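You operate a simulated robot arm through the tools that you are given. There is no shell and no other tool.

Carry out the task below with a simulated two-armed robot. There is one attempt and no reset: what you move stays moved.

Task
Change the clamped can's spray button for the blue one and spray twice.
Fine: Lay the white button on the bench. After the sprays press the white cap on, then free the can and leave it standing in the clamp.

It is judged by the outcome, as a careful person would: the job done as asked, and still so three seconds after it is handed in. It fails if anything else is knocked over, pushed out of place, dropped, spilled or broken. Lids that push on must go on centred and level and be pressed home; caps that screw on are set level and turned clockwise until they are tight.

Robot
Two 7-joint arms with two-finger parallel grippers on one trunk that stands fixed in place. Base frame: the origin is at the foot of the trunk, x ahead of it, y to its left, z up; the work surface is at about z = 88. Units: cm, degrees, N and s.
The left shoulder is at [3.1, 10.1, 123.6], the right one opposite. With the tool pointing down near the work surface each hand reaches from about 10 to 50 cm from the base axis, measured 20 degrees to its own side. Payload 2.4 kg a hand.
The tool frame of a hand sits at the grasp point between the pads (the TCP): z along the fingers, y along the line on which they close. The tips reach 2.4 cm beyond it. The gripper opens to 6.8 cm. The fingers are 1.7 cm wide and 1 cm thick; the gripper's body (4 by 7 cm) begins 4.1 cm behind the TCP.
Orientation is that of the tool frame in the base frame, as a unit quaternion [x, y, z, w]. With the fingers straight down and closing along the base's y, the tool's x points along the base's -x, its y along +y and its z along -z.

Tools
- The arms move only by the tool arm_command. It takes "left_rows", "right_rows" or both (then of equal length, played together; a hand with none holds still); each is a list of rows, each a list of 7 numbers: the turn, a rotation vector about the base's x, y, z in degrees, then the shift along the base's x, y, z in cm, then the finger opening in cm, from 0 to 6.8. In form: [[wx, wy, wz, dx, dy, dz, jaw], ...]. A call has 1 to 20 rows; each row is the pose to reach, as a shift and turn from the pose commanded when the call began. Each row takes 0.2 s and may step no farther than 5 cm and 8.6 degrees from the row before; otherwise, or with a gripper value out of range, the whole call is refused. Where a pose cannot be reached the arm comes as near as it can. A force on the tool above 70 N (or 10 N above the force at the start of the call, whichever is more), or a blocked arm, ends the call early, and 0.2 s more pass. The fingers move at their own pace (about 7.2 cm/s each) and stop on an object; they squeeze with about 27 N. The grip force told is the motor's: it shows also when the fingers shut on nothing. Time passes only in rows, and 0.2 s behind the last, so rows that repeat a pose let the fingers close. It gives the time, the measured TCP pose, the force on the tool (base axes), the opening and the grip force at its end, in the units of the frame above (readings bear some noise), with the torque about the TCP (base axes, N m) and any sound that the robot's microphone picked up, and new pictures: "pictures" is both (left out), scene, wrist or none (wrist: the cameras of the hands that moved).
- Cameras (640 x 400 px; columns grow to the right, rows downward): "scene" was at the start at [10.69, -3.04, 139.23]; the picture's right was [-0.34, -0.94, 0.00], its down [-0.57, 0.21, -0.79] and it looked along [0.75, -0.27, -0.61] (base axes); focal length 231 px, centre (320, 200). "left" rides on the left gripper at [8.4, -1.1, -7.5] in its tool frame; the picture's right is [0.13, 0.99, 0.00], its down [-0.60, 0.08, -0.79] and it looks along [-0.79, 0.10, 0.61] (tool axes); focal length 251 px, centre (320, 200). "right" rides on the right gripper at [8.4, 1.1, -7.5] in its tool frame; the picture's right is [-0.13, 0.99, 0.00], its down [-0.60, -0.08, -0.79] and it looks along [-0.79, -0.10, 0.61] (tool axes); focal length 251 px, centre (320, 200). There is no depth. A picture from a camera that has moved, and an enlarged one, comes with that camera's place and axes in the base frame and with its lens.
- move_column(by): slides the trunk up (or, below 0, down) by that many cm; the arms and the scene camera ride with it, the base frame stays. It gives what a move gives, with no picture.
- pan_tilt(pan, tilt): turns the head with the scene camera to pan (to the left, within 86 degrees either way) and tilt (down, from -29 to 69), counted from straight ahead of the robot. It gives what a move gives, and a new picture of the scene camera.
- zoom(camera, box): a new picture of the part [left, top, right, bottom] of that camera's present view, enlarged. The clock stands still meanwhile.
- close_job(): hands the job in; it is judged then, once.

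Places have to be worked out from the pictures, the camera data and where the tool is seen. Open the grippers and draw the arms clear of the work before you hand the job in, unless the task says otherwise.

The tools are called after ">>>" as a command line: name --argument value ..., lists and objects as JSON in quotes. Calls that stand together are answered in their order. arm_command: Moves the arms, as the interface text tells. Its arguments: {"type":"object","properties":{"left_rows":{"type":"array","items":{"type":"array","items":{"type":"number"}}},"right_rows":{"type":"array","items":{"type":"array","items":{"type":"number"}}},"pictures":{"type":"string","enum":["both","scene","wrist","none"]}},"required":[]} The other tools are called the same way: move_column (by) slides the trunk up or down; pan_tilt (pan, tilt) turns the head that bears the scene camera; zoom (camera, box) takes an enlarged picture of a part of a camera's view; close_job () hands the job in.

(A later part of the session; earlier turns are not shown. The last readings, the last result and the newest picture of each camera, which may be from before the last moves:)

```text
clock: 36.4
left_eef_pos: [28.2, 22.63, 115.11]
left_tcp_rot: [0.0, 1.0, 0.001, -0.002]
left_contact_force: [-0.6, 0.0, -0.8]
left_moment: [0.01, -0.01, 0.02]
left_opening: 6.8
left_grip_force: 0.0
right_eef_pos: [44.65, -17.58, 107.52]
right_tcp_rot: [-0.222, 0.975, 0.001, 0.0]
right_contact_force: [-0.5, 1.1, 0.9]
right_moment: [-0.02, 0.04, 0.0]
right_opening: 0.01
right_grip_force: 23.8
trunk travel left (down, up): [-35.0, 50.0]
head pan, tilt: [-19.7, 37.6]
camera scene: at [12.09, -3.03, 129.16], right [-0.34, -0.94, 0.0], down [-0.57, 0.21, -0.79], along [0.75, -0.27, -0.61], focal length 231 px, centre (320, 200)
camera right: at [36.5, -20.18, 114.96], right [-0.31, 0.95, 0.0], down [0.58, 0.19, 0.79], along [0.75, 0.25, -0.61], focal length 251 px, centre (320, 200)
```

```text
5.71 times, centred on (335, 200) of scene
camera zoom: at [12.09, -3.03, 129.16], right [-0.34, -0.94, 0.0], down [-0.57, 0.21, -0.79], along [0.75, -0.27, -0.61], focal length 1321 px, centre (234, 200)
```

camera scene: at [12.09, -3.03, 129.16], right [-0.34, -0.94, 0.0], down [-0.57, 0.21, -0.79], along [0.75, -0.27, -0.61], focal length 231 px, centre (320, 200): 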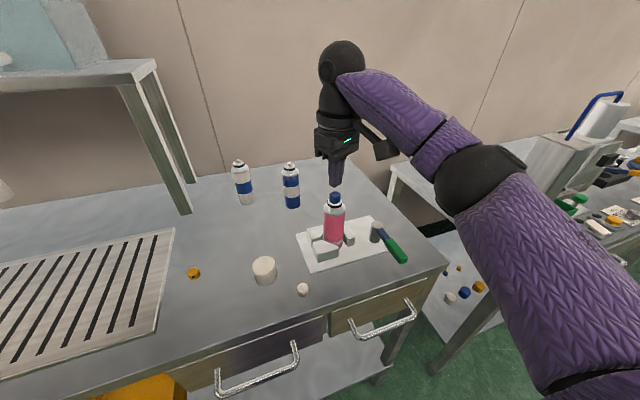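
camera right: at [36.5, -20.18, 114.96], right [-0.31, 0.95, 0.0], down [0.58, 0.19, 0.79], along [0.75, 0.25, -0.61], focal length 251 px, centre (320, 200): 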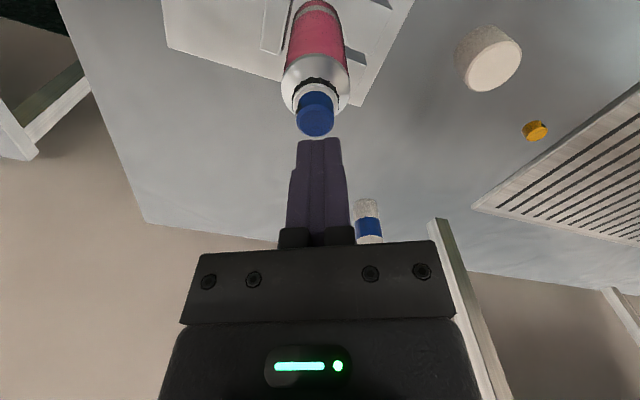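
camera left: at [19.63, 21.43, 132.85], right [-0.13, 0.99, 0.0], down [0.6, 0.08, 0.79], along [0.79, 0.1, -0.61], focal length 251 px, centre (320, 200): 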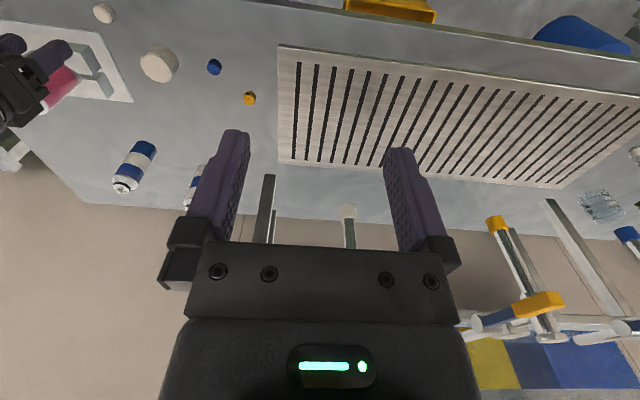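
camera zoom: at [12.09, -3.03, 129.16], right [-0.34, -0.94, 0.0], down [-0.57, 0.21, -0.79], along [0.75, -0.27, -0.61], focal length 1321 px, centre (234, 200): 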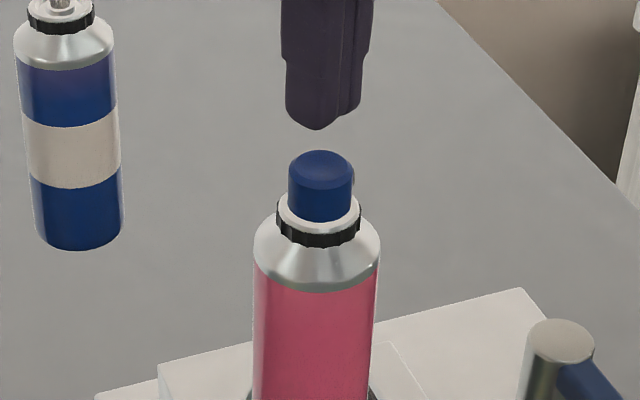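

Combining both views, the button's top is at about [44.93, -17.95, 102.6]. I centre the closed fingertips over it and press down gradually for the second spray.

>>> arm_command --right_rows '[[0, 0, 0, 0.22, -0.22, -0.7, 0], [0, 0, 0, 0.22, -0.22, -1.4, 0], [0, 0, 0, 0.22, -0.22, -1.9, 0], [0, 0, 0, 0.22, -0.22, -2.1, 0], [0, 0, 0, 0.22, -0.22, -2.2, 0]]' --pictures "both"

>>> zoom --camera "right" --box '[230, 60, 410, 200]'

>>> zoom --camera "scene" --box '[295, 165, 375, 235]'

```text
clock: 37.6
left_eef_pos: [28.2, 22.65, 115.17]
left_tcp_rot: [0.0, 1.0, 0.0, -0.001]
left_contact_force: [-0.1, 0.9, 0.3]
left_moment: [-0.01, -0.06, 0.06]
left_opening: 6.81
left_grip_force: 0.1
right_eef_pos: [45.03, -17.91, 105.19]
right_tcp_rot: [-0.223, 0.975, 0.001, 0.002]
right_contact_force: [23.0, 32.0, -23.1]
right_moment: [-1.64, -0.35, -2.06]
right_opening: 0.01
right_grip_force: 23.3
trunk travel left (down, up): [-35.0, 50.0]
head pan, tilt: [-19.7, 37.6]
camera scene: at [12.09, -3.03, 129.16], right [-0.34, -0.94, 0.0], down [-0.57, 0.21, -0.79], along [0.75, -0.27, -0.61], focal length 231 px, centre (320, 200)
camera right: at [36.81, -20.5, 112.76], right [-0.31, 0.95, 0.0], down [0.58, 0.19, 0.8], along [0.75, 0.25, -0.61], focal length 251 px, centre (320, 200)
```

scene: 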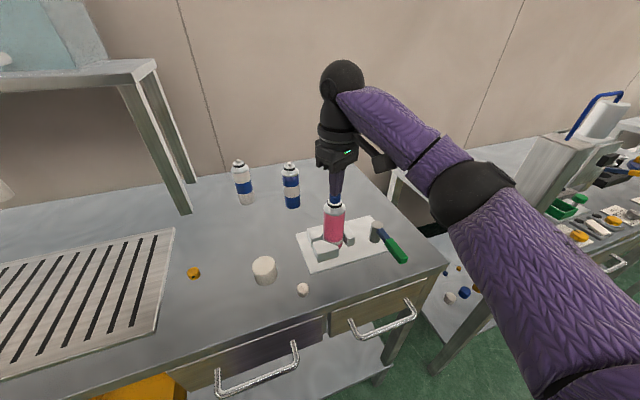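
right: 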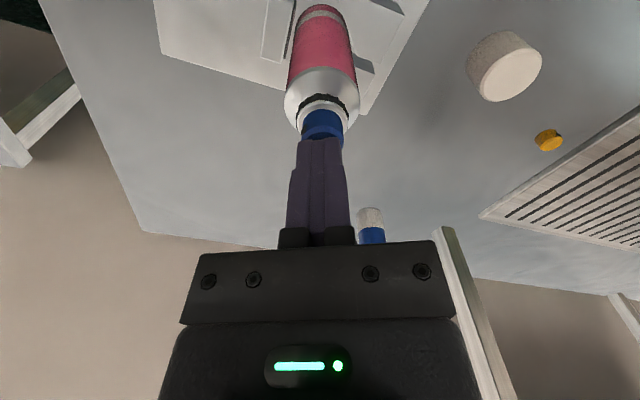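

```text
2.86 times, centred on (320, 130) of right
camera zoom: at [36.81, -20.5, 112.76], right [-0.31, 0.95, 0.0], down [0.58, 0.19, 0.8], along [0.75, 0.25, -0.61], focal length 718 px, centre (320, 400)
```

zoom: 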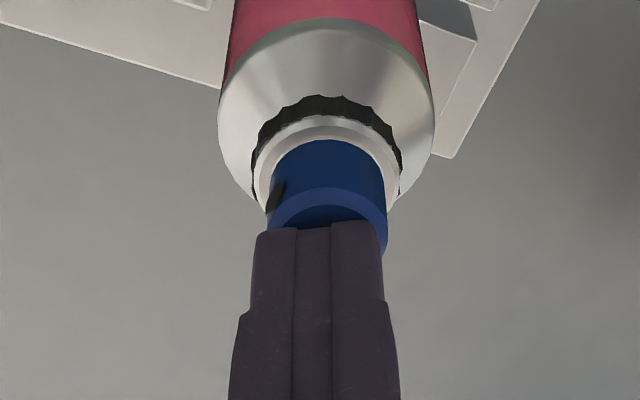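

```text
5.71 times, centred on (335, 200) of scene
camera zoom: at [12.09, -3.03, 129.16], right [-0.34, -0.94, 0.0], down [-0.57, 0.21, -0.79], along [0.75, -0.27, -0.61], focal length 1321 px, centre (234, 200)
```

zoom: 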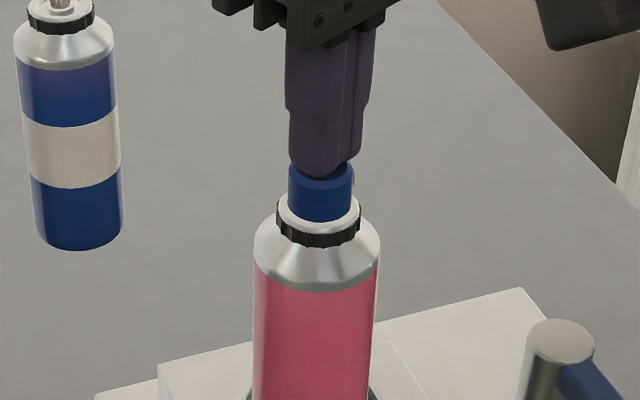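

The sideways force of about 40 N is the camera bracket touching the forearm again at this lower height, not the button. I back up slightly and turn the hand -20 degrees to clear the bracket before pressing.

>>> arm_command --right_rows '[[0, 0, -4, 0, 0, 0.5, 0], [0, 0, -10, 0, 0, 0.8, 0], [0, 0, -18, 0, 0, 0.8, 0], [0, 0, -25, 0, 0, 0.8, 0], [0, 0, -25, 0, 0, 0.8, 0]]' --pictures "both"

>>> zoom --camera "right" --box '[230, 60, 410, 200]'

>>> zoom --camera "scene" --box '[295, 165, 375, 235]'

```text
clock: 38.8
left_eef_pos: [28.09, 22.47, 115.14]
left_tcp_rot: [0.0, 1.0, 0.0, -0.001]
left_contact_force: [0.0, 0.1, 0.8]
left_moment: [0.01, 0.0, 0.0]
left_opening: 6.78
left_grip_force: 0.0
right_eef_pos: [44.95, -17.87, 106.24]
right_tcp_rot: [-0.005, 1.0, 0.001, -0.001]
right_contact_force: [0.4, -0.6, -1.1]
right_moment: [0.0, -0.03, -0.01]
right_opening: 0.0
right_grip_force: 23.4
trunk travel left (down, up): [-35.0, 50.0]
head pan, tilt: [-19.7, 37.6]
camera scene: at [12.09, -3.03, 129.16], right [-0.34, -0.94, 0.0], down [-0.57, 0.21, -0.79], along [0.75, -0.27, -0.61], focal length 231 px, centre (320, 200)
camera right: at [36.4, -16.81, 113.68], right [0.12, 0.99, 0.0], down [0.6, -0.07, 0.79], along [0.79, -0.09, -0.61], focal length 251 px, centre (320, 200)
```

scene: 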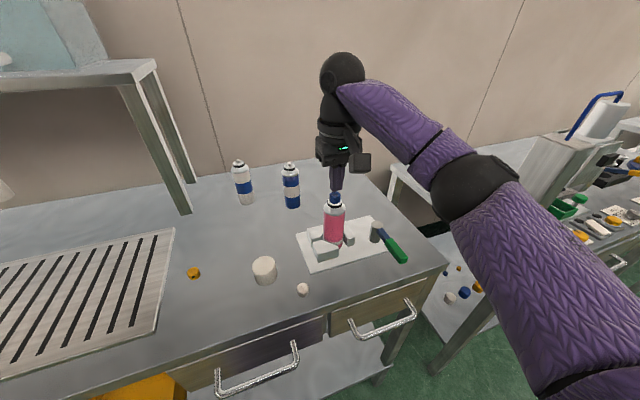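
right: 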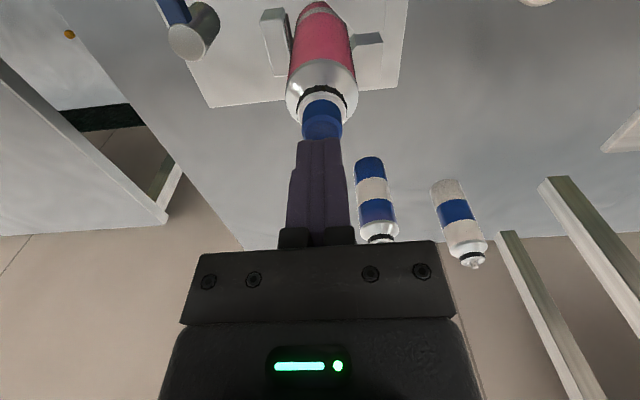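

```text
2.86 times, centred on (320, 130) of right
camera zoom: at [36.4, -16.81, 113.68], right [0.12, 0.99, 0.0], down [0.6, -0.07, 0.79], along [0.79, -0.09, -0.61], focal length 718 px, centre (320, 400)
```

zoom: 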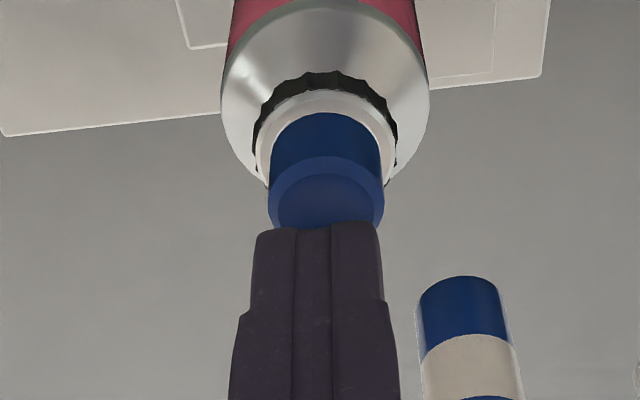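

```text
5.71 times, centred on (335, 200) of scene
camera zoom: at [12.09, -3.03, 129.16], right [-0.34, -0.94, 0.0], down [-0.57, 0.21, -0.79], along [0.75, -0.27, -0.61], focal length 1321 px, centre (234, 200)
```

zoom: 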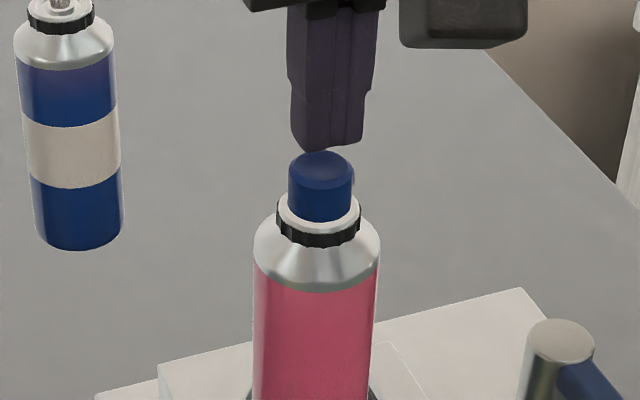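

All forces are gone. The button is about 0.15 cm toward +y and 0.2 cm toward -x from the fingertips, so I correct that and press down in small steps.

>>> arm_command --right_rows '[[0, 0, 0, -0.2, 0.15, 0, 0], [0, 0, 0, -0.2, 0.15, -0.4, 0], [0, 0, 0, -0.2, 0.15, -0.6, 0], [0, 0, 0, -0.2, 0.15, -0.75, 0], [0, 0, 0, -0.2, 0.15, -0.85, 0]]' --pictures "both"

>>> zoom --camera "scene" --box '[295, 165, 375, 235]'

```text
clock: 40.0
left_eef_pos: [28.28, 22.58, 115.19]
left_tcp_rot: [0.0, 1.0, 0.0, 0.001]
left_contact_force: [-0.4, 0.8, 0.6]
left_moment: [0.0, -0.01, -0.01]
left_opening: 6.81
left_grip_force: 0.1
right_eef_pos: [44.67, -17.69, 105.27]
right_tcp_rot: [-0.007, 1.0, 0.001, 0.001]
right_contact_force: [-0.3, -0.9, 4.6]
right_moment: [-0.01, 0.03, 0.02]
right_opening: 0.0
right_grip_force: 23.9
trunk travel left (down, up): [-35.0, 50.0]
head pan, tilt: [-19.7, 37.6]
camera scene: at [12.06, -3.01, 129.17], right [-0.34, -0.94, 0.0], down [-0.57, 0.21, -0.79], along [0.75, -0.27, -0.61], focal length 231 px, centre (320, 200)
camera right: at [36.13, -16.68, 112.68], right [0.12, 0.99, 0.0], down [0.6, -0.07, 0.79], along [0.79, -0.09, -0.61], focal length 251 px, centre (320, 200)
```

scene: 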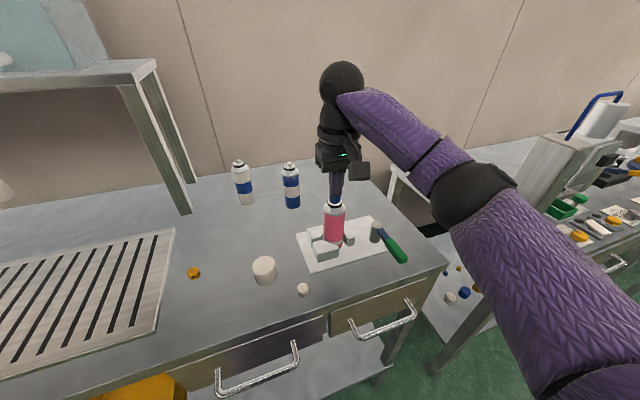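
right: 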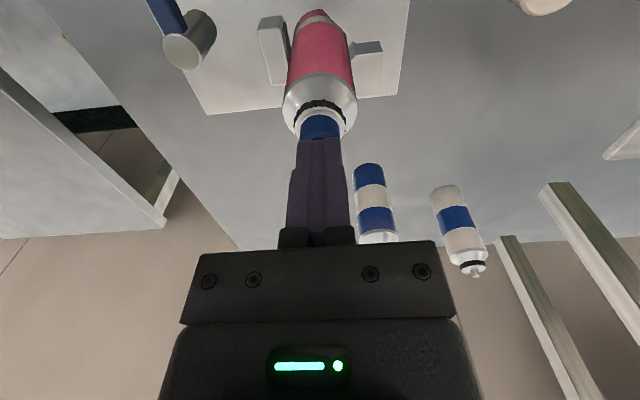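

```text
5.71 times, centred on (335, 200) of scene
camera zoom: at [12.06, -3.01, 129.17], right [-0.34, -0.94, 0.0], down [-0.57, 0.21, -0.79], along [0.75, -0.27, -0.61], focal length 1321 px, centre (234, 200)
```

zoom: 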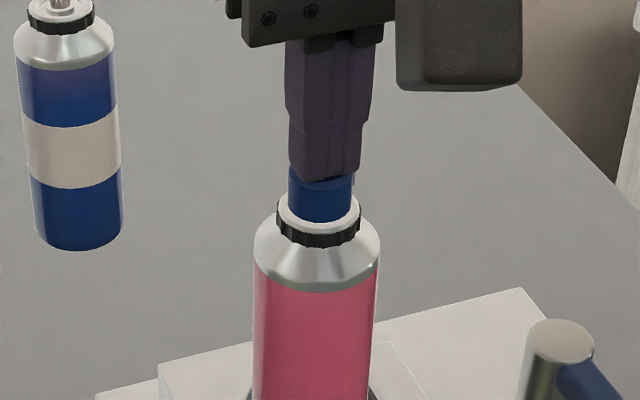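

There is 4.6 N of contact and no jets yet. I press another 0.3 cm and hold briefly.

>>> arm_command --right_rows '[[0, 0, 0, 0, 0, -0.12, 0], [0, 0, 0, 0, 0, -0.22, 0], [0, 0, 0, 0, 0, -0.3, 0]]' --pictures "both"

>>> zoom --camera "scene" --box '[295, 165, 375, 235]'

```text
clock: 40.8
left_eef_pos: [28.0, 22.65, 115.26]
left_tcp_rot: [0.0, 1.0, 0.0, -0.001]
left_contact_force: [-0.1, 0.9, 0.5]
left_moment: [-0.04, -0.03, 0.0]
left_opening: 6.82
left_grip_force: 0.0
right_eef_pos: [44.55, -17.88, 105.04]
right_tcp_rot: [-0.008, 1.0, 0.0, 0.003]
right_contact_force: [0.9, -1.2, 27.4]
right_moment: [-0.06, -0.13, -0.01]
right_opening: 0.02
right_grip_force: 23.7
trunk travel left (down, up): [-35.0, 50.0]
head pan, tilt: [-19.7, 37.6]
camera scene: at [11.91, -2.96, 129.21], right [-0.34, -0.94, 0.0], down [-0.57, 0.21, -0.79], along [0.75, -0.27, -0.61], focal length 231 px, centre (320, 200)
camera right: at [36.06, -16.65, 112.56], right [0.12, 0.99, 0.0], down [0.6, -0.07, 0.8], along [0.79, -0.09, -0.61], focal length 251 px, centre (320, 200)
```

scene: 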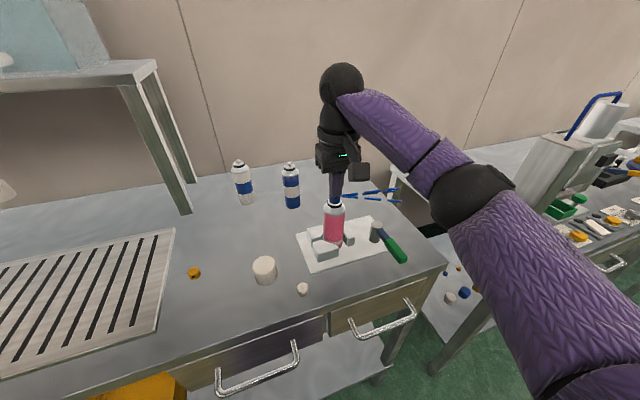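
right: 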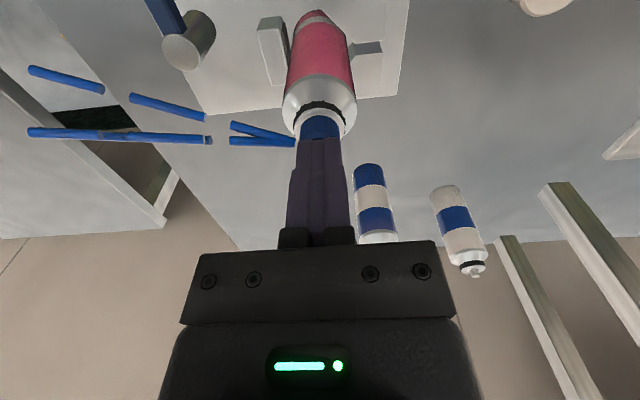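

```text
5.71 times, centred on (335, 200) of scene
camera zoom: at [11.91, -2.96, 129.21], right [-0.34, -0.94, 0.0], down [-0.57, 0.21, -0.79], along [0.75, -0.27, -0.61], focal length 1321 px, centre (234, 200)
```

zoom: 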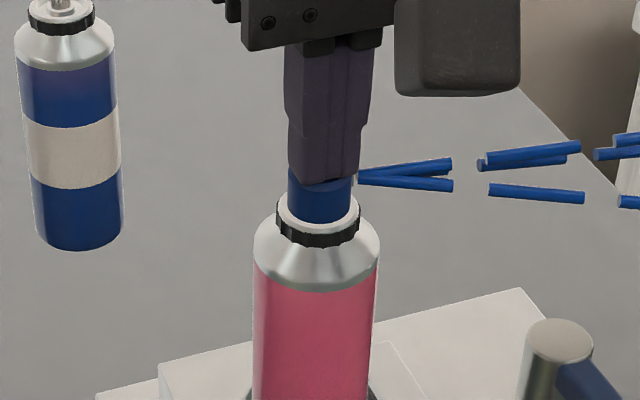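

The second spray is running (27 N, jets toward -y). I hold a moment, then lift off to end it.

>>> arm_command --right_rows '[[0, 0, 0, 0, 0, 0, 0], [0, 0, 0, 0, 0, 0.4, 0], [0, 0, 0, 0, 0, 1.2, 0], [0, 0, 0, 0, 0, 3, 0], [0, 0, 0, 0, 0, 3, 0]]' --pictures "both"

>>> zoom --camera "right" --box '[230, 50, 410, 190]'

>>> zoom --camera "scene" --box '[295, 165, 375, 235]'

```text
clock: 42.0
left_eef_pos: [28.29, 22.65, 115.13]
left_tcp_rot: [0.0, 1.0, 0.0, -0.002]
left_contact_force: [0.1, 0.2, 0.1]
left_moment: [0.0, 0.01, 0.01]
left_opening: 6.8
left_grip_force: 0.1
right_eef_pos: [44.45, -17.9, 107.9]
right_tcp_rot: [-0.006, 1.0, 0.0, 0.0]
right_contact_force: [-0.7, 0.5, -1.1]
right_moment: [0.01, 0.01, 0.01]
right_opening: 0.02
right_grip_force: 23.5
trunk travel left (down, up): [-35.0, 50.0]
head pan, tilt: [-19.7, 37.6]
camera scene: at [12.09, -3.03, 129.16], right [-0.34, -0.94, 0.0], down [-0.57, 0.21, -0.79], along [0.75, -0.27, -0.61], focal length 231 px, centre (320, 200)
camera right: at [35.94, -16.66, 115.45], right [0.12, 0.99, 0.0], down [0.6, -0.07, 0.79], along [0.79, -0.09, -0.61], focal length 251 px, centre (320, 200)
```

scene: 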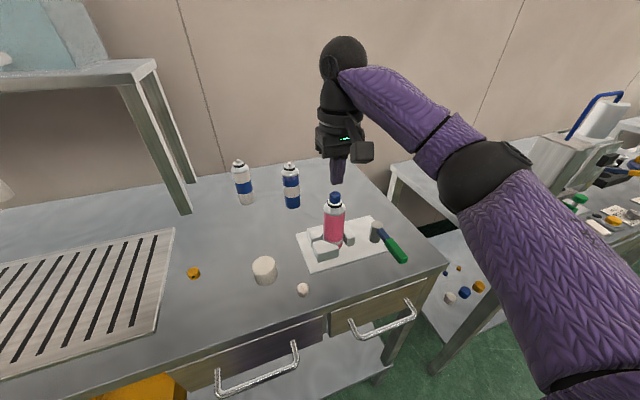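
right: 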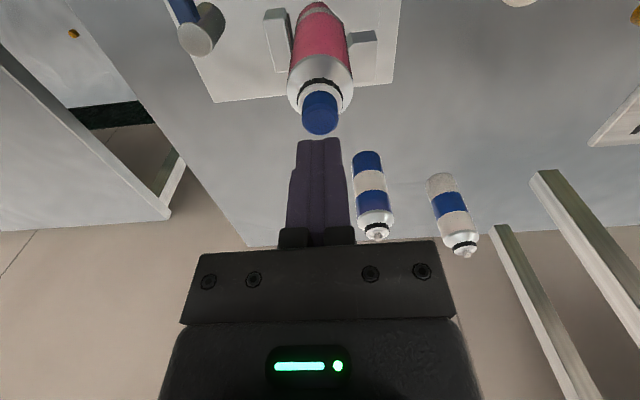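

```text
2.86 times, centred on (320, 120) of right
camera zoom: at [35.94, -16.66, 115.45], right [0.12, 0.99, 0.0], down [0.6, -0.07, 0.79], along [0.79, -0.09, -0.61], focal length 718 px, centre (320, 429)
```

zoom: 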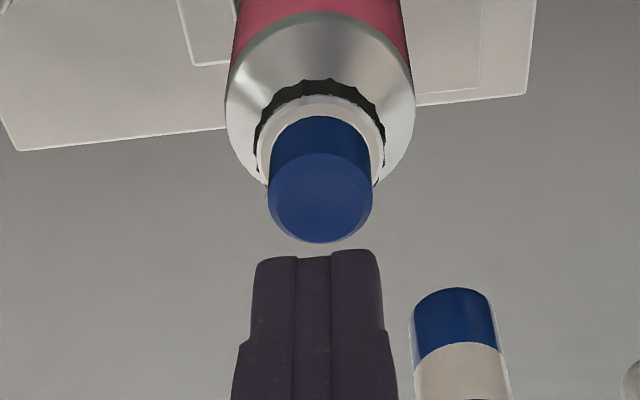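

```text
5.71 times, centred on (335, 200) of scene
camera zoom: at [12.09, -3.03, 129.16], right [-0.34, -0.94, 0.0], down [-0.57, 0.21, -0.79], along [0.75, -0.27, -0.61], focal length 1321 px, centre (234, 200)
```

zoom: 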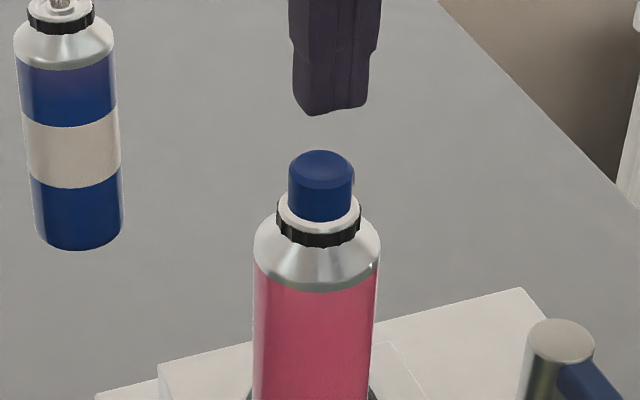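

Both sprays are done and the blue button stands upright and centred. Next I bring the right hand, opened wide, above the white cap near [42.05, -2].

>>> arm_command --right_rows '[[0, 0, 0, -0.5, 2.5, 0.5, 0], [0, 0, 0, -1.2, 6.0, 0.5, 2], [0, 0, 0, -1.9, 10, 0, 4], [0, 0, 0, -2.4, 13.5, -2, 6], [0, 0, -0.6, -2.65, 15.8, -5, 6.8], [0, 0, -0.6, -2.65, 15.8, -8, 6.8], [0, 0, -0.6, -2.65, 15.8, -8, 6.8]]' --pictures "both"

>>> zoom --camera "right" --box '[210, 30, 430, 190]'

>>> zoom --camera "scene" --box '[190, 190, 350, 310]'

```text
clock: 43.6
left_eef_pos: [28.22, 22.59, 115.21]
left_tcp_rot: [-0.001, 1.0, 0.0, -0.001]
left_contact_force: [0.3, -0.5, -0.1]
left_moment: [0.01, 0.03, -0.01]
left_opening: 6.79
left_grip_force: 0.1
right_eef_pos: [42.13, -1.94, 100.02]
right_tcp_rot: [-0.001, 1.0, 0.001, -0.001]
right_contact_force: [0.4, 0.0, -0.1]
right_moment: [0.01, 0.02, -0.03]
right_opening: 6.8
right_grip_force: 0.0
trunk travel left (down, up): [-35.0, 50.0]
head pan, tilt: [-19.7, 37.6]
camera scene: at [12.09, -3.02, 129.16], right [-0.34, -0.94, 0.0], down [-0.57, 0.21, -0.79], along [0.75, -0.27, -0.61], focal length 231 px, centre (320, 200)
camera right: at [33.54, -0.59, 107.45], right [0.13, 0.99, 0.0], down [0.6, -0.08, 0.79], along [0.79, -0.1, -0.61], focal length 251 px, centre (320, 200)
```

scene: 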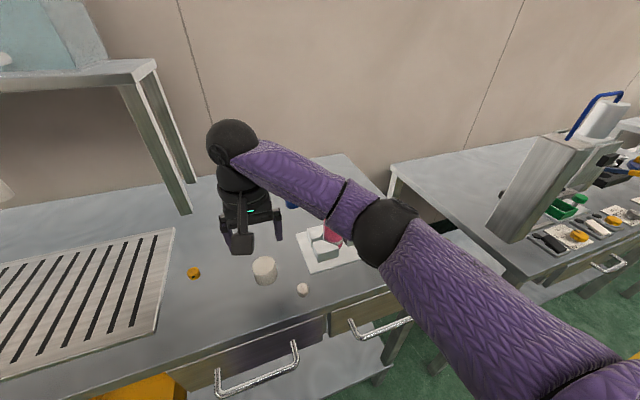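
right: 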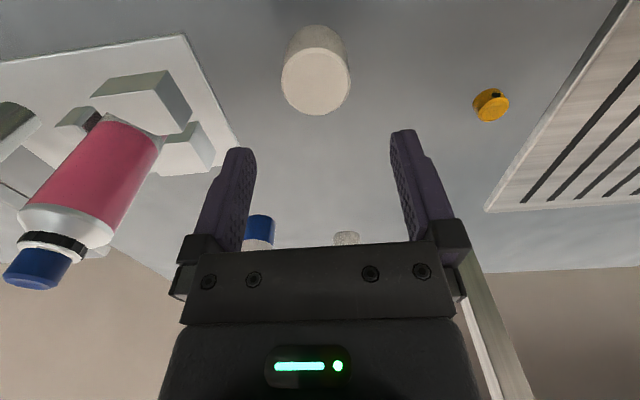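

```text
2.50 times, centred on (320, 110) of right
camera zoom: at [33.54, -0.59, 107.45], right [0.13, 0.99, 0.0], down [0.6, -0.08, 0.79], along [0.79, -0.1, -0.61], focal length 629 px, centre (320, 425)
```

zoom: 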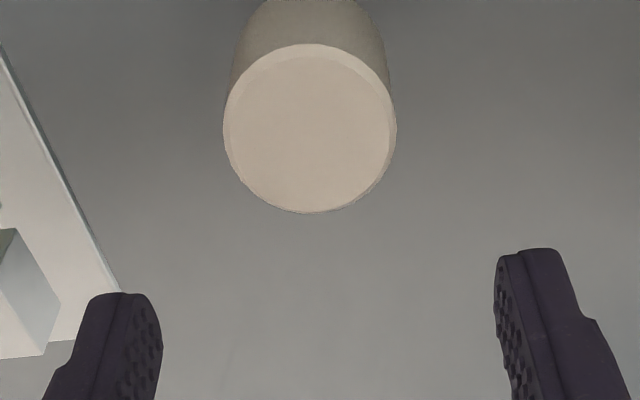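

```text
3.33 times, centred on (270, 250) of scene
camera zoom: at [12.09, -3.02, 129.16], right [-0.34, -0.94, 0.0], down [-0.57, 0.21, -0.79], along [0.75, -0.27, -0.61], focal length 771 px, centre (487, 33)
```

zoom: 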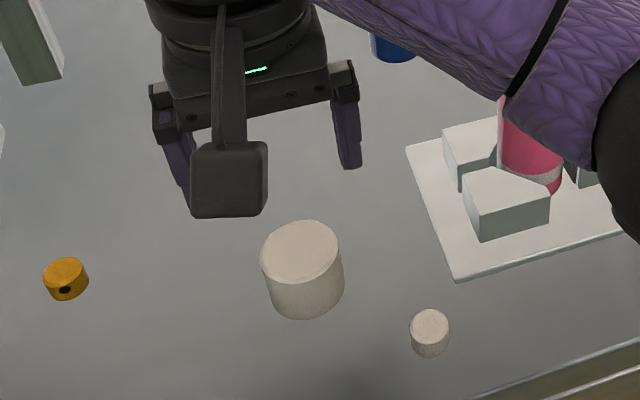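

The cap's top centres near [41.85, -2.17] at height 91.6, so it is about 4.5 cm wide and 3.6 cm tall. I shift over it and come down to just above its rim to check that the fingers straddle it.

>>> arm_command --right_rows '[[0, 0, 0, -0.25, -0.2, -1.5, 6.8], [0, 0, 0, -0.25, -0.2, -3.5, 6.8], [0, 0, 0, -0.25, -0.2, -4.8, 6.8], [0, 0, 0, -0.25, -0.2, -4.8, 6.8]]' --pictures "both"

>>> zoom --camera "right" --box '[190, 50, 450, 220]'

>>> zoom --camera "scene" --box '[200, 190, 320, 290]'

```text
clock: 44.6
left_eef_pos: [28.28, 22.6, 115.18]
left_tcp_rot: [-0.001, 1.0, 0.001, -0.001]
left_contact_force: [-0.3, 0.1, 0.1]
left_moment: [-0.01, 0.0, -0.02]
left_opening: 6.77
left_grip_force: 0.2
right_eef_pos: [41.69, -1.91, 95.3]
right_tcp_rot: [-0.001, 1.0, 0.0, 0.0]
right_contact_force: [-0.2, 0.6, 0.5]
right_moment: [0.0, 0.01, 0.01]
right_opening: 6.82
right_grip_force: 0.0
trunk travel left (down, up): [-35.0, 50.0]
head pan, tilt: [-19.7, 37.6]
camera scene: at [12.09, -3.02, 129.16], right [-0.34, -0.94, 0.0], down [-0.57, 0.21, -0.79], along [0.75, -0.27, -0.61], focal length 231 px, centre (320, 200)
camera right: at [33.21, -0.83, 102.78], right [0.13, 0.99, 0.0], down [0.6, -0.08, 0.79], along [0.79, -0.1, -0.61], focal length 251 px, centre (320, 200)
```

scene: 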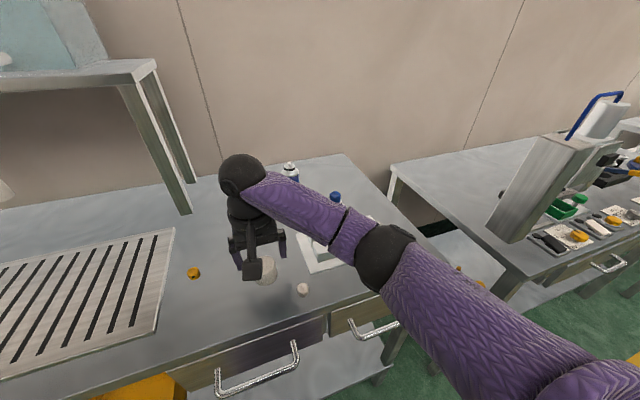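
right: 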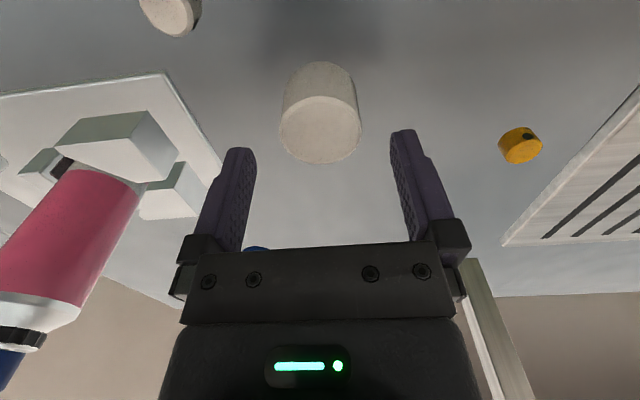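

```text
2.35 times, centred on (320, 135) of right
camera zoom: at [33.21, -0.83, 102.78], right [0.13, 0.99, 0.0], down [0.6, -0.08, 0.79], along [0.79, -0.1, -0.61], focal length 592 px, centre (320, 353)
```

zoom: 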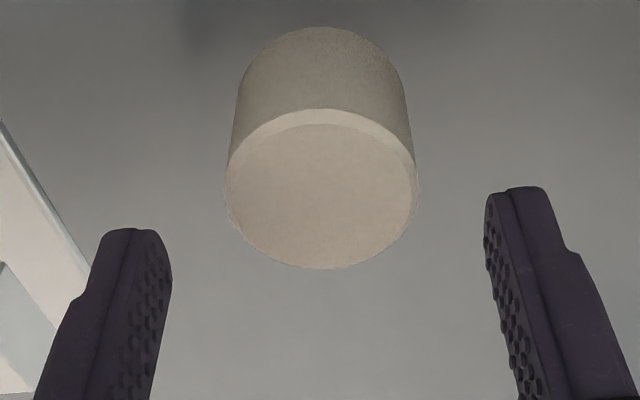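

```text
4.00 times, centred on (260, 240) of scene
camera zoom: at [12.09, -3.02, 129.16], right [-0.34, -0.94, 0.0], down [-0.57, 0.21, -0.79], along [0.75, -0.27, -0.61], focal length 925 px, centre (560, 40)
```

zoom: 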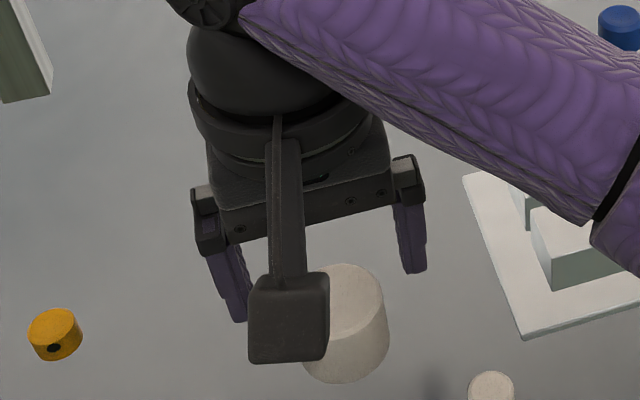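

The cap is centred between the fingers. I lower to TCP z 91.2, tips about 0.7 cm above the bench, and close on the cap.

>>> arm_command --right_rows '[[0, 0, 0, 0, 0, -1.3, 6.8], [0, 0, 0, 0, 0, -2.6, 6.8], [0, 0, 0, 0, 0, -3.4, 6.8], [0, 0, 0, 0, 0, -3.8, 6.8], [0, 0, 0, 0, 0, -3.8, 5.6], [0, 0, 0, 0, 0, -3.8, 4.8], [0, 0, 0, 0, 0, -3.8, 4.0], [0, 0, 0, 0, 0, -3.8, 3.6], [0, 0, 0, 0, 0, -3.8, 3.6]]' --pictures "both"

>>> zoom --camera "right" --box '[190, 50, 450, 220]'

```text
clock: 46.6
left_eef_pos: [28.31, 22.4, 115.17]
left_tcp_rot: [0.001, 1.0, 0.0, -0.001]
left_contact_force: [-0.1, -0.2, -0.7]
left_moment: [0.0, 0.0, -0.02]
left_opening: 6.83
left_grip_force: 0.1
right_eef_pos: [41.8, -1.96, 91.35]
right_tcp_rot: [-0.001, 1.0, 0.0, 0.001]
right_contact_force: [-0.4, 0.2, 0.0]
right_moment: [0.03, -0.01, 0.01]
right_opening: 4.43
right_grip_force: 27.0
trunk travel left (down, up): [-35.0, 50.0]
head pan, tilt: [-19.7, 37.6]
camera scene: at [12.09, -3.02, 129.16], right [-0.34, -0.94, 0.0], down [-0.57, 0.21, -0.79], along [0.75, -0.27, -0.61], focal length 231 px, centre (320, 200)
camera right: at [33.16, -0.91, 98.98], right [0.13, 0.99, 0.0], down [0.6, -0.08, 0.79], along [0.79, -0.1, -0.61], focal length 251 px, centre (320, 200)
```

scene: 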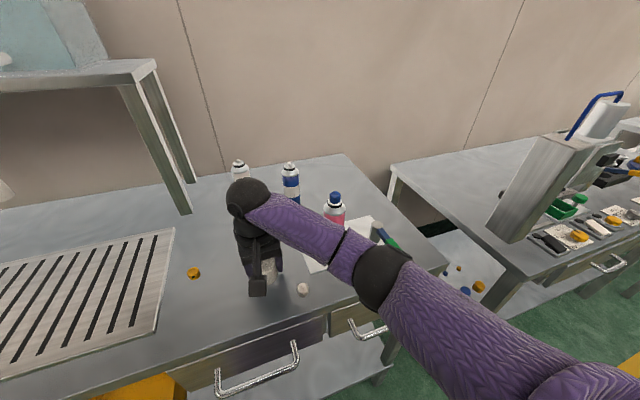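
right: 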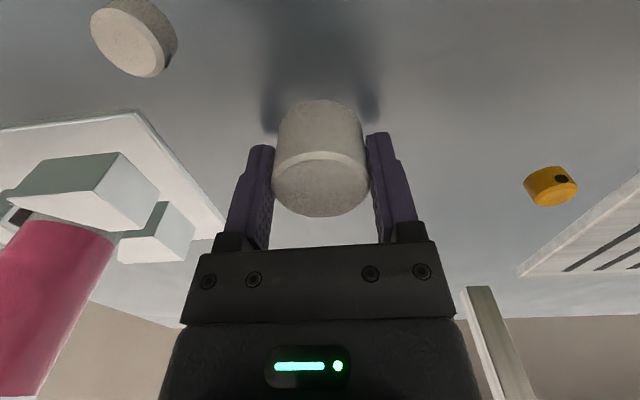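

```text
2.35 times, centred on (320, 135) of right
camera zoom: at [33.16, -0.91, 98.98], right [0.13, 0.99, 0.0], down [0.6, -0.08, 0.79], along [0.79, -0.1, -0.61], focal length 592 px, centre (320, 353)
```

zoom: 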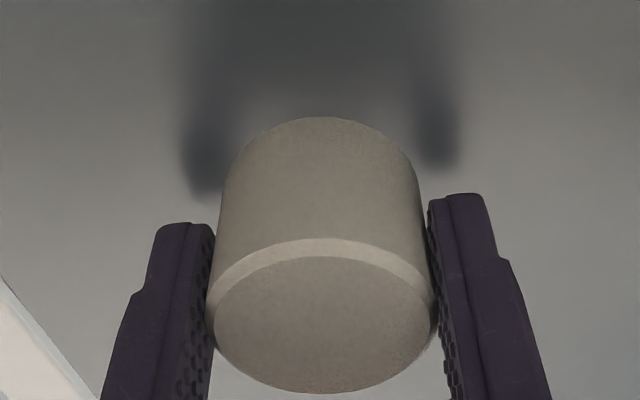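

The cap is gripped at 4.43 cm. I lift it straight up and carry it level to a point above the can.

>>> arm_command --right_rows '[[0, 0, 0, 0, 0, 1, 3.6], [0, 0, 0, 0, 0, 4, 3.6], [0, 0, 0, 0, 0, 8, 3.6], [0, 0, 0, 0, 0, 12, 3.6], [0, 0, 0, 0, -1, 15, 3.6], [0, 0, 0, 0, -4, 16.3, 3.6], [0, 0, 0, 0.5, -8, 16.3, 3.6], [0, 0, 0, 1.5, -12, 16.3, 3.6], [0, 0, 0, 2.7, -14.5, 16.3, 3.6], [0, 0, 0, 3.05, -15.7, 16.3, 3.6], [0, 0, 0, 3.05, -15.7, 16.3, 3.6]]' --pictures "both"

>>> zoom --camera "right" --box '[210, 50, 430, 220]'

>>> zoom --camera "scene" --box '[285, 130, 385, 250]'

```text
clock: 49.0
left_eef_pos: [28.26, 22.6, 115.32]
left_tcp_rot: [0.0, 1.0, 0.0, -0.001]
left_contact_force: [-1.2, -0.7, -0.4]
left_moment: [-0.02, 0.03, 0.03]
left_opening: 6.78
left_grip_force: 0.1
right_eef_pos: [44.93, -17.79, 107.55]
right_tcp_rot: [-0.001, 1.0, 0.001, 0.0]
right_contact_force: [-0.3, 0.2, 0.5]
right_moment: [0.01, 0.0, -0.01]
right_opening: 4.44
right_grip_force: 26.9
trunk travel left (down, up): [-35.0, 50.0]
head pan, tilt: [-19.7, 37.6]
camera scene: at [12.09, -3.03, 129.16], right [-0.34, -0.94, 0.0], down [-0.57, 0.21, -0.79], along [0.75, -0.27, -0.61], focal length 231 px, centre (320, 200)
camera right: at [36.39, -16.6, 115.14], right [0.13, 0.99, 0.0], down [0.6, -0.08, 0.79], along [0.79, -0.1, -0.61], focal length 251 px, centre (320, 200)
```

scene: 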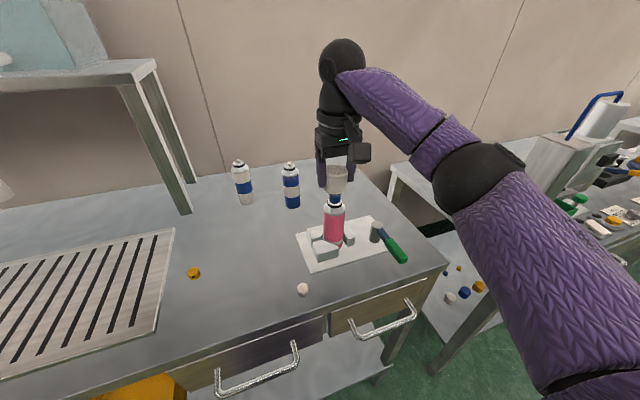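
right: 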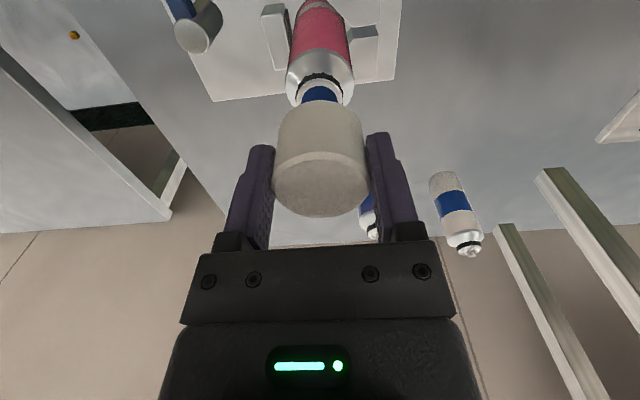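

```text
2.35 times, centred on (320, 135) of right
camera zoom: at [36.39, -16.6, 115.14], right [0.13, 0.99, 0.0], down [0.6, -0.08, 0.79], along [0.79, -0.1, -0.61], focal length 592 px, centre (320, 353)
```

zoom: 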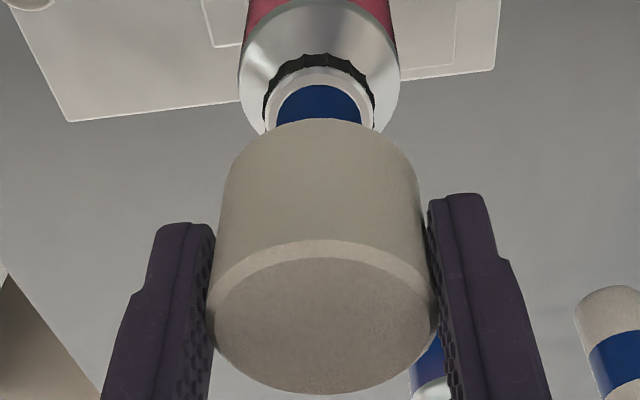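

```text
3.33 times, centred on (335, 190) of scene
camera zoom: at [12.09, -3.03, 129.16], right [-0.34, -0.94, 0.0], down [-0.57, 0.21, -0.79], along [0.75, -0.27, -0.61], focal length 771 px, centre (270, 233)
```

zoom: 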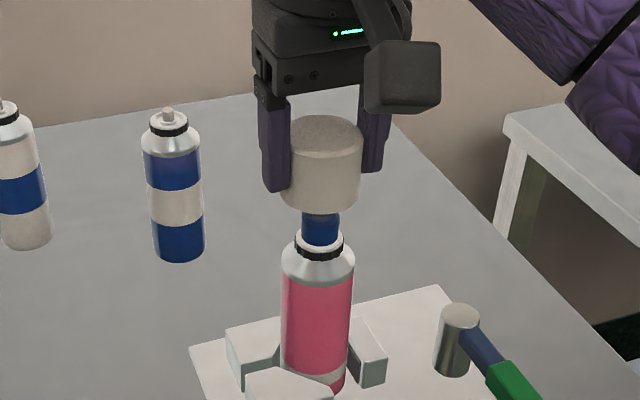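

In the scene and right-hand views the cap is centred over the can sideways, but both look mainly along x. To check x, I bring the left hand's camera round to view the can from the left.

>>> arm_command --left_rows '[[0, 0, -3, 2, -2, 0, 6.8], [0, 0, -6, 4, -4, 0, 6.8], [0, 0, -9, 6, -6, 0, 6.8], [0, 0, -12, 8, -8, 0, 6.8], [0, 0, -15, 10, -10.5, 0, 6.8], [0, 0, -18, 12, -13, 0, 6.8], [0, 0, -22, 13.7, -14.6, 0, 6.8], [0, 0, -22, 13.7, -14.6, 0, 6.8]]' --pictures "both"

>>> zoom --camera "left" --box '[20, 60, 180, 220]'

```text
clock: 50.8
left_eef_pos: [42.19, 8.11, 115.21]
left_tcp_rot: [0.192, 0.981, 0.001, 0.0]
left_contact_force: [-0.2, -0.6, 0.4]
left_moment: [0.03, -0.05, 0.02]
left_opening: 6.78
left_grip_force: 0.2
right_eef_pos: [44.93, -17.82, 107.69]
right_tcp_rot: [-0.001, 1.0, 0.001, -0.001]
right_contact_force: [0.4, 0.2, 0.5]
right_moment: [-0.02, -0.02, -0.01]
right_opening: 4.44
right_grip_force: 27.3
trunk travel left (down, up): [-35.0, 50.0]
head pan, tilt: [-19.7, 37.6]
camera scene: at [12.1, -3.04, 129.16], right [-0.34, -0.94, 0.0], down [-0.58, 0.21, -0.79], along [0.75, -0.27, -0.61], focal length 231 px, centre (320, 200)
camera left: at [33.92, 10.14, 122.73], right [0.25, 0.97, 0.0], down [0.59, -0.15, 0.79], along [0.77, -0.2, -0.61], focal length 251 px, centre (320, 200)
```

scene: 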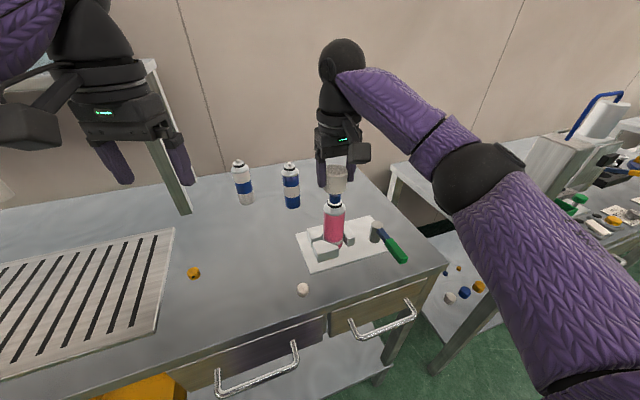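
left: 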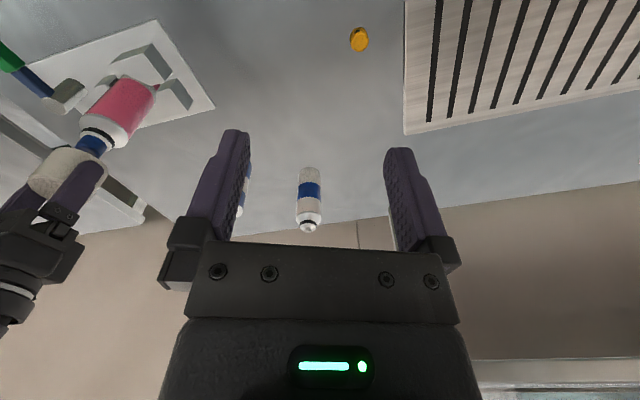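

```text
2.50 times, centred on (100, 140) of left
camera zoom: at [33.92, 10.14, 122.73], right [0.25, 0.97, 0.0], down [0.59, -0.15, 0.79], along [0.77, -0.2, -0.61], focal length 629 px, centre (870, 350)
```

zoom: 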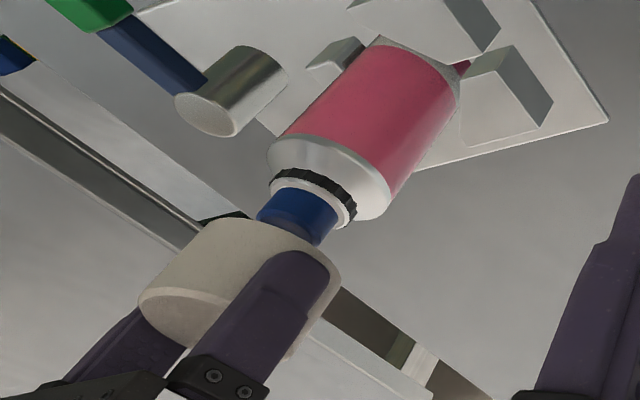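

This left view shows the cap and can side by side; I enlarge it for a precise check of the axis alignment.

>>> zoom --camera "left" --box '[45, 90, 141, 190]'

>>> zoom --camera "scene" --box '[300, 160, 370, 240]'

```text
4.00 times, centred on (93, 140) of left
camera zoom: at [33.92, 10.14, 122.73], right [0.25, 0.97, 0.0], down [0.59, -0.15, 0.79], along [0.77, -0.2, -0.61], focal length 1006 px, centre (1228, 440)
```

zoom: 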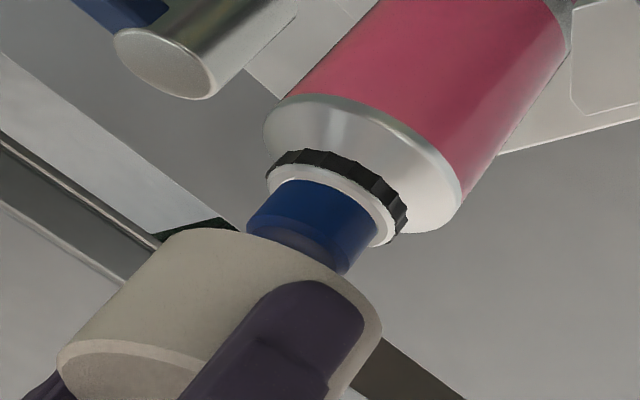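

```text
5.00 times, centred on (335, 200) of scene
camera zoom: at [12.1, -3.04, 129.16], right [-0.34, -0.94, 0.0], down [-0.58, 0.21, -0.79], along [0.75, -0.27, -0.61], focal length 1156 px, centre (245, 200)
```

zoom: 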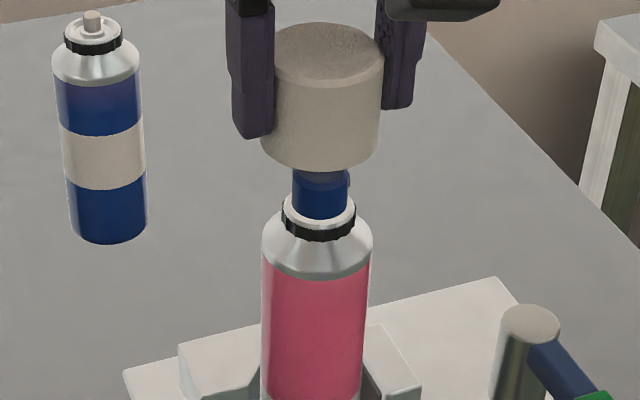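

Comparing silhouette azimuths from the left and scene cameras, the cap sits about 0.26 cm too far in +x and is within 0.03 cm in y. I correct that and look again.

>>> arm_command --right_rows '[[0, 0, 0, -0.25, -0.03, 0, 3.6], [0, 0, 0, -0.25, -0.03, -0.3, 3.6], [0, 0, 0, -0.25, -0.03, -0.3, 3.6]]' --pictures "none"

>>> zoom --camera "left" --box '[45, 90, 141, 190]'

>>> zoom --camera "scene" --box '[300, 160, 370, 240]'

>>> zoom --camera "right" --box '[210, 50, 430, 220]'

```text
clock: 51.6
left_eef_pos: [42.11, 8.08, 115.25]
left_tcp_rot: [0.191, 0.982, 0.001, -0.001]
left_contact_force: [0.1, -0.5, 0.5]
left_moment: [0.01, 0.03, 0.03]
left_opening: 6.8
left_grip_force: 0.0
right_eef_pos: [44.64, -17.87, 107.3]
right_tcp_rot: [-0.001, 1.0, 0.001, 0.0]
right_contact_force: [0.5, -0.3, -0.2]
right_moment: [0.02, -0.02, 0.04]
right_opening: 4.43
right_grip_force: 27.1
trunk travel left (down, up): [-35.0, 50.0]
head pan, tilt: [-19.7, 37.6]
```

```text
4.00 times, centred on (93, 140) of left
camera zoom: at [33.9, 10.15, 122.74], right [0.25, 0.97, 0.0], down [0.59, -0.15, 0.79], along [0.77, -0.2, -0.61], focal length 1006 px, centre (1228, 440)
```

zoom: 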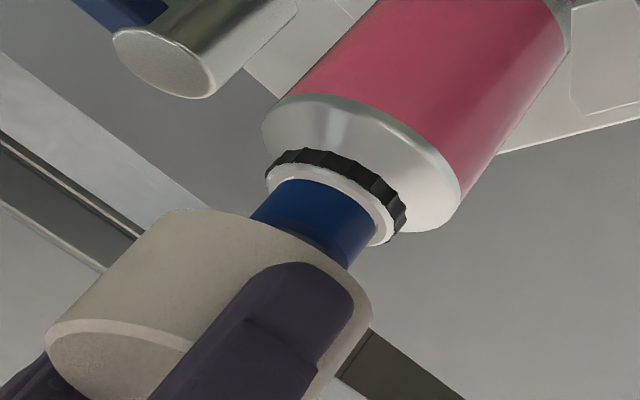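

```text
5.00 times, centred on (335, 200) of scene
camera zoom: at [12.1, -3.04, 129.16], right [-0.34, -0.94, 0.0], down [-0.58, 0.21, -0.79], along [0.75, -0.27, -0.61], focal length 1156 px, centre (245, 200)
```

zoom: 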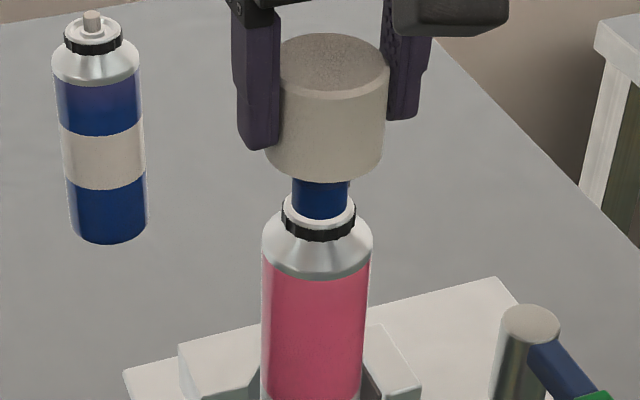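

```text
2.35 times, centred on (320, 135) of right
camera zoom: at [36.06, -16.66, 114.85], right [0.13, 0.99, 0.0], down [0.6, -0.08, 0.79], along [0.79, -0.1, -0.61], focal length 592 px, centre (320, 353)
```

zoom: 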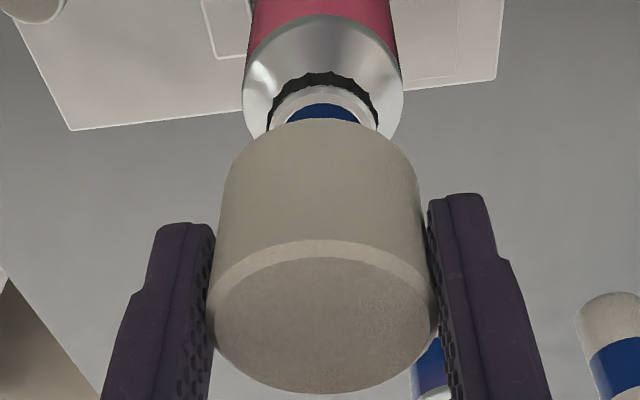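

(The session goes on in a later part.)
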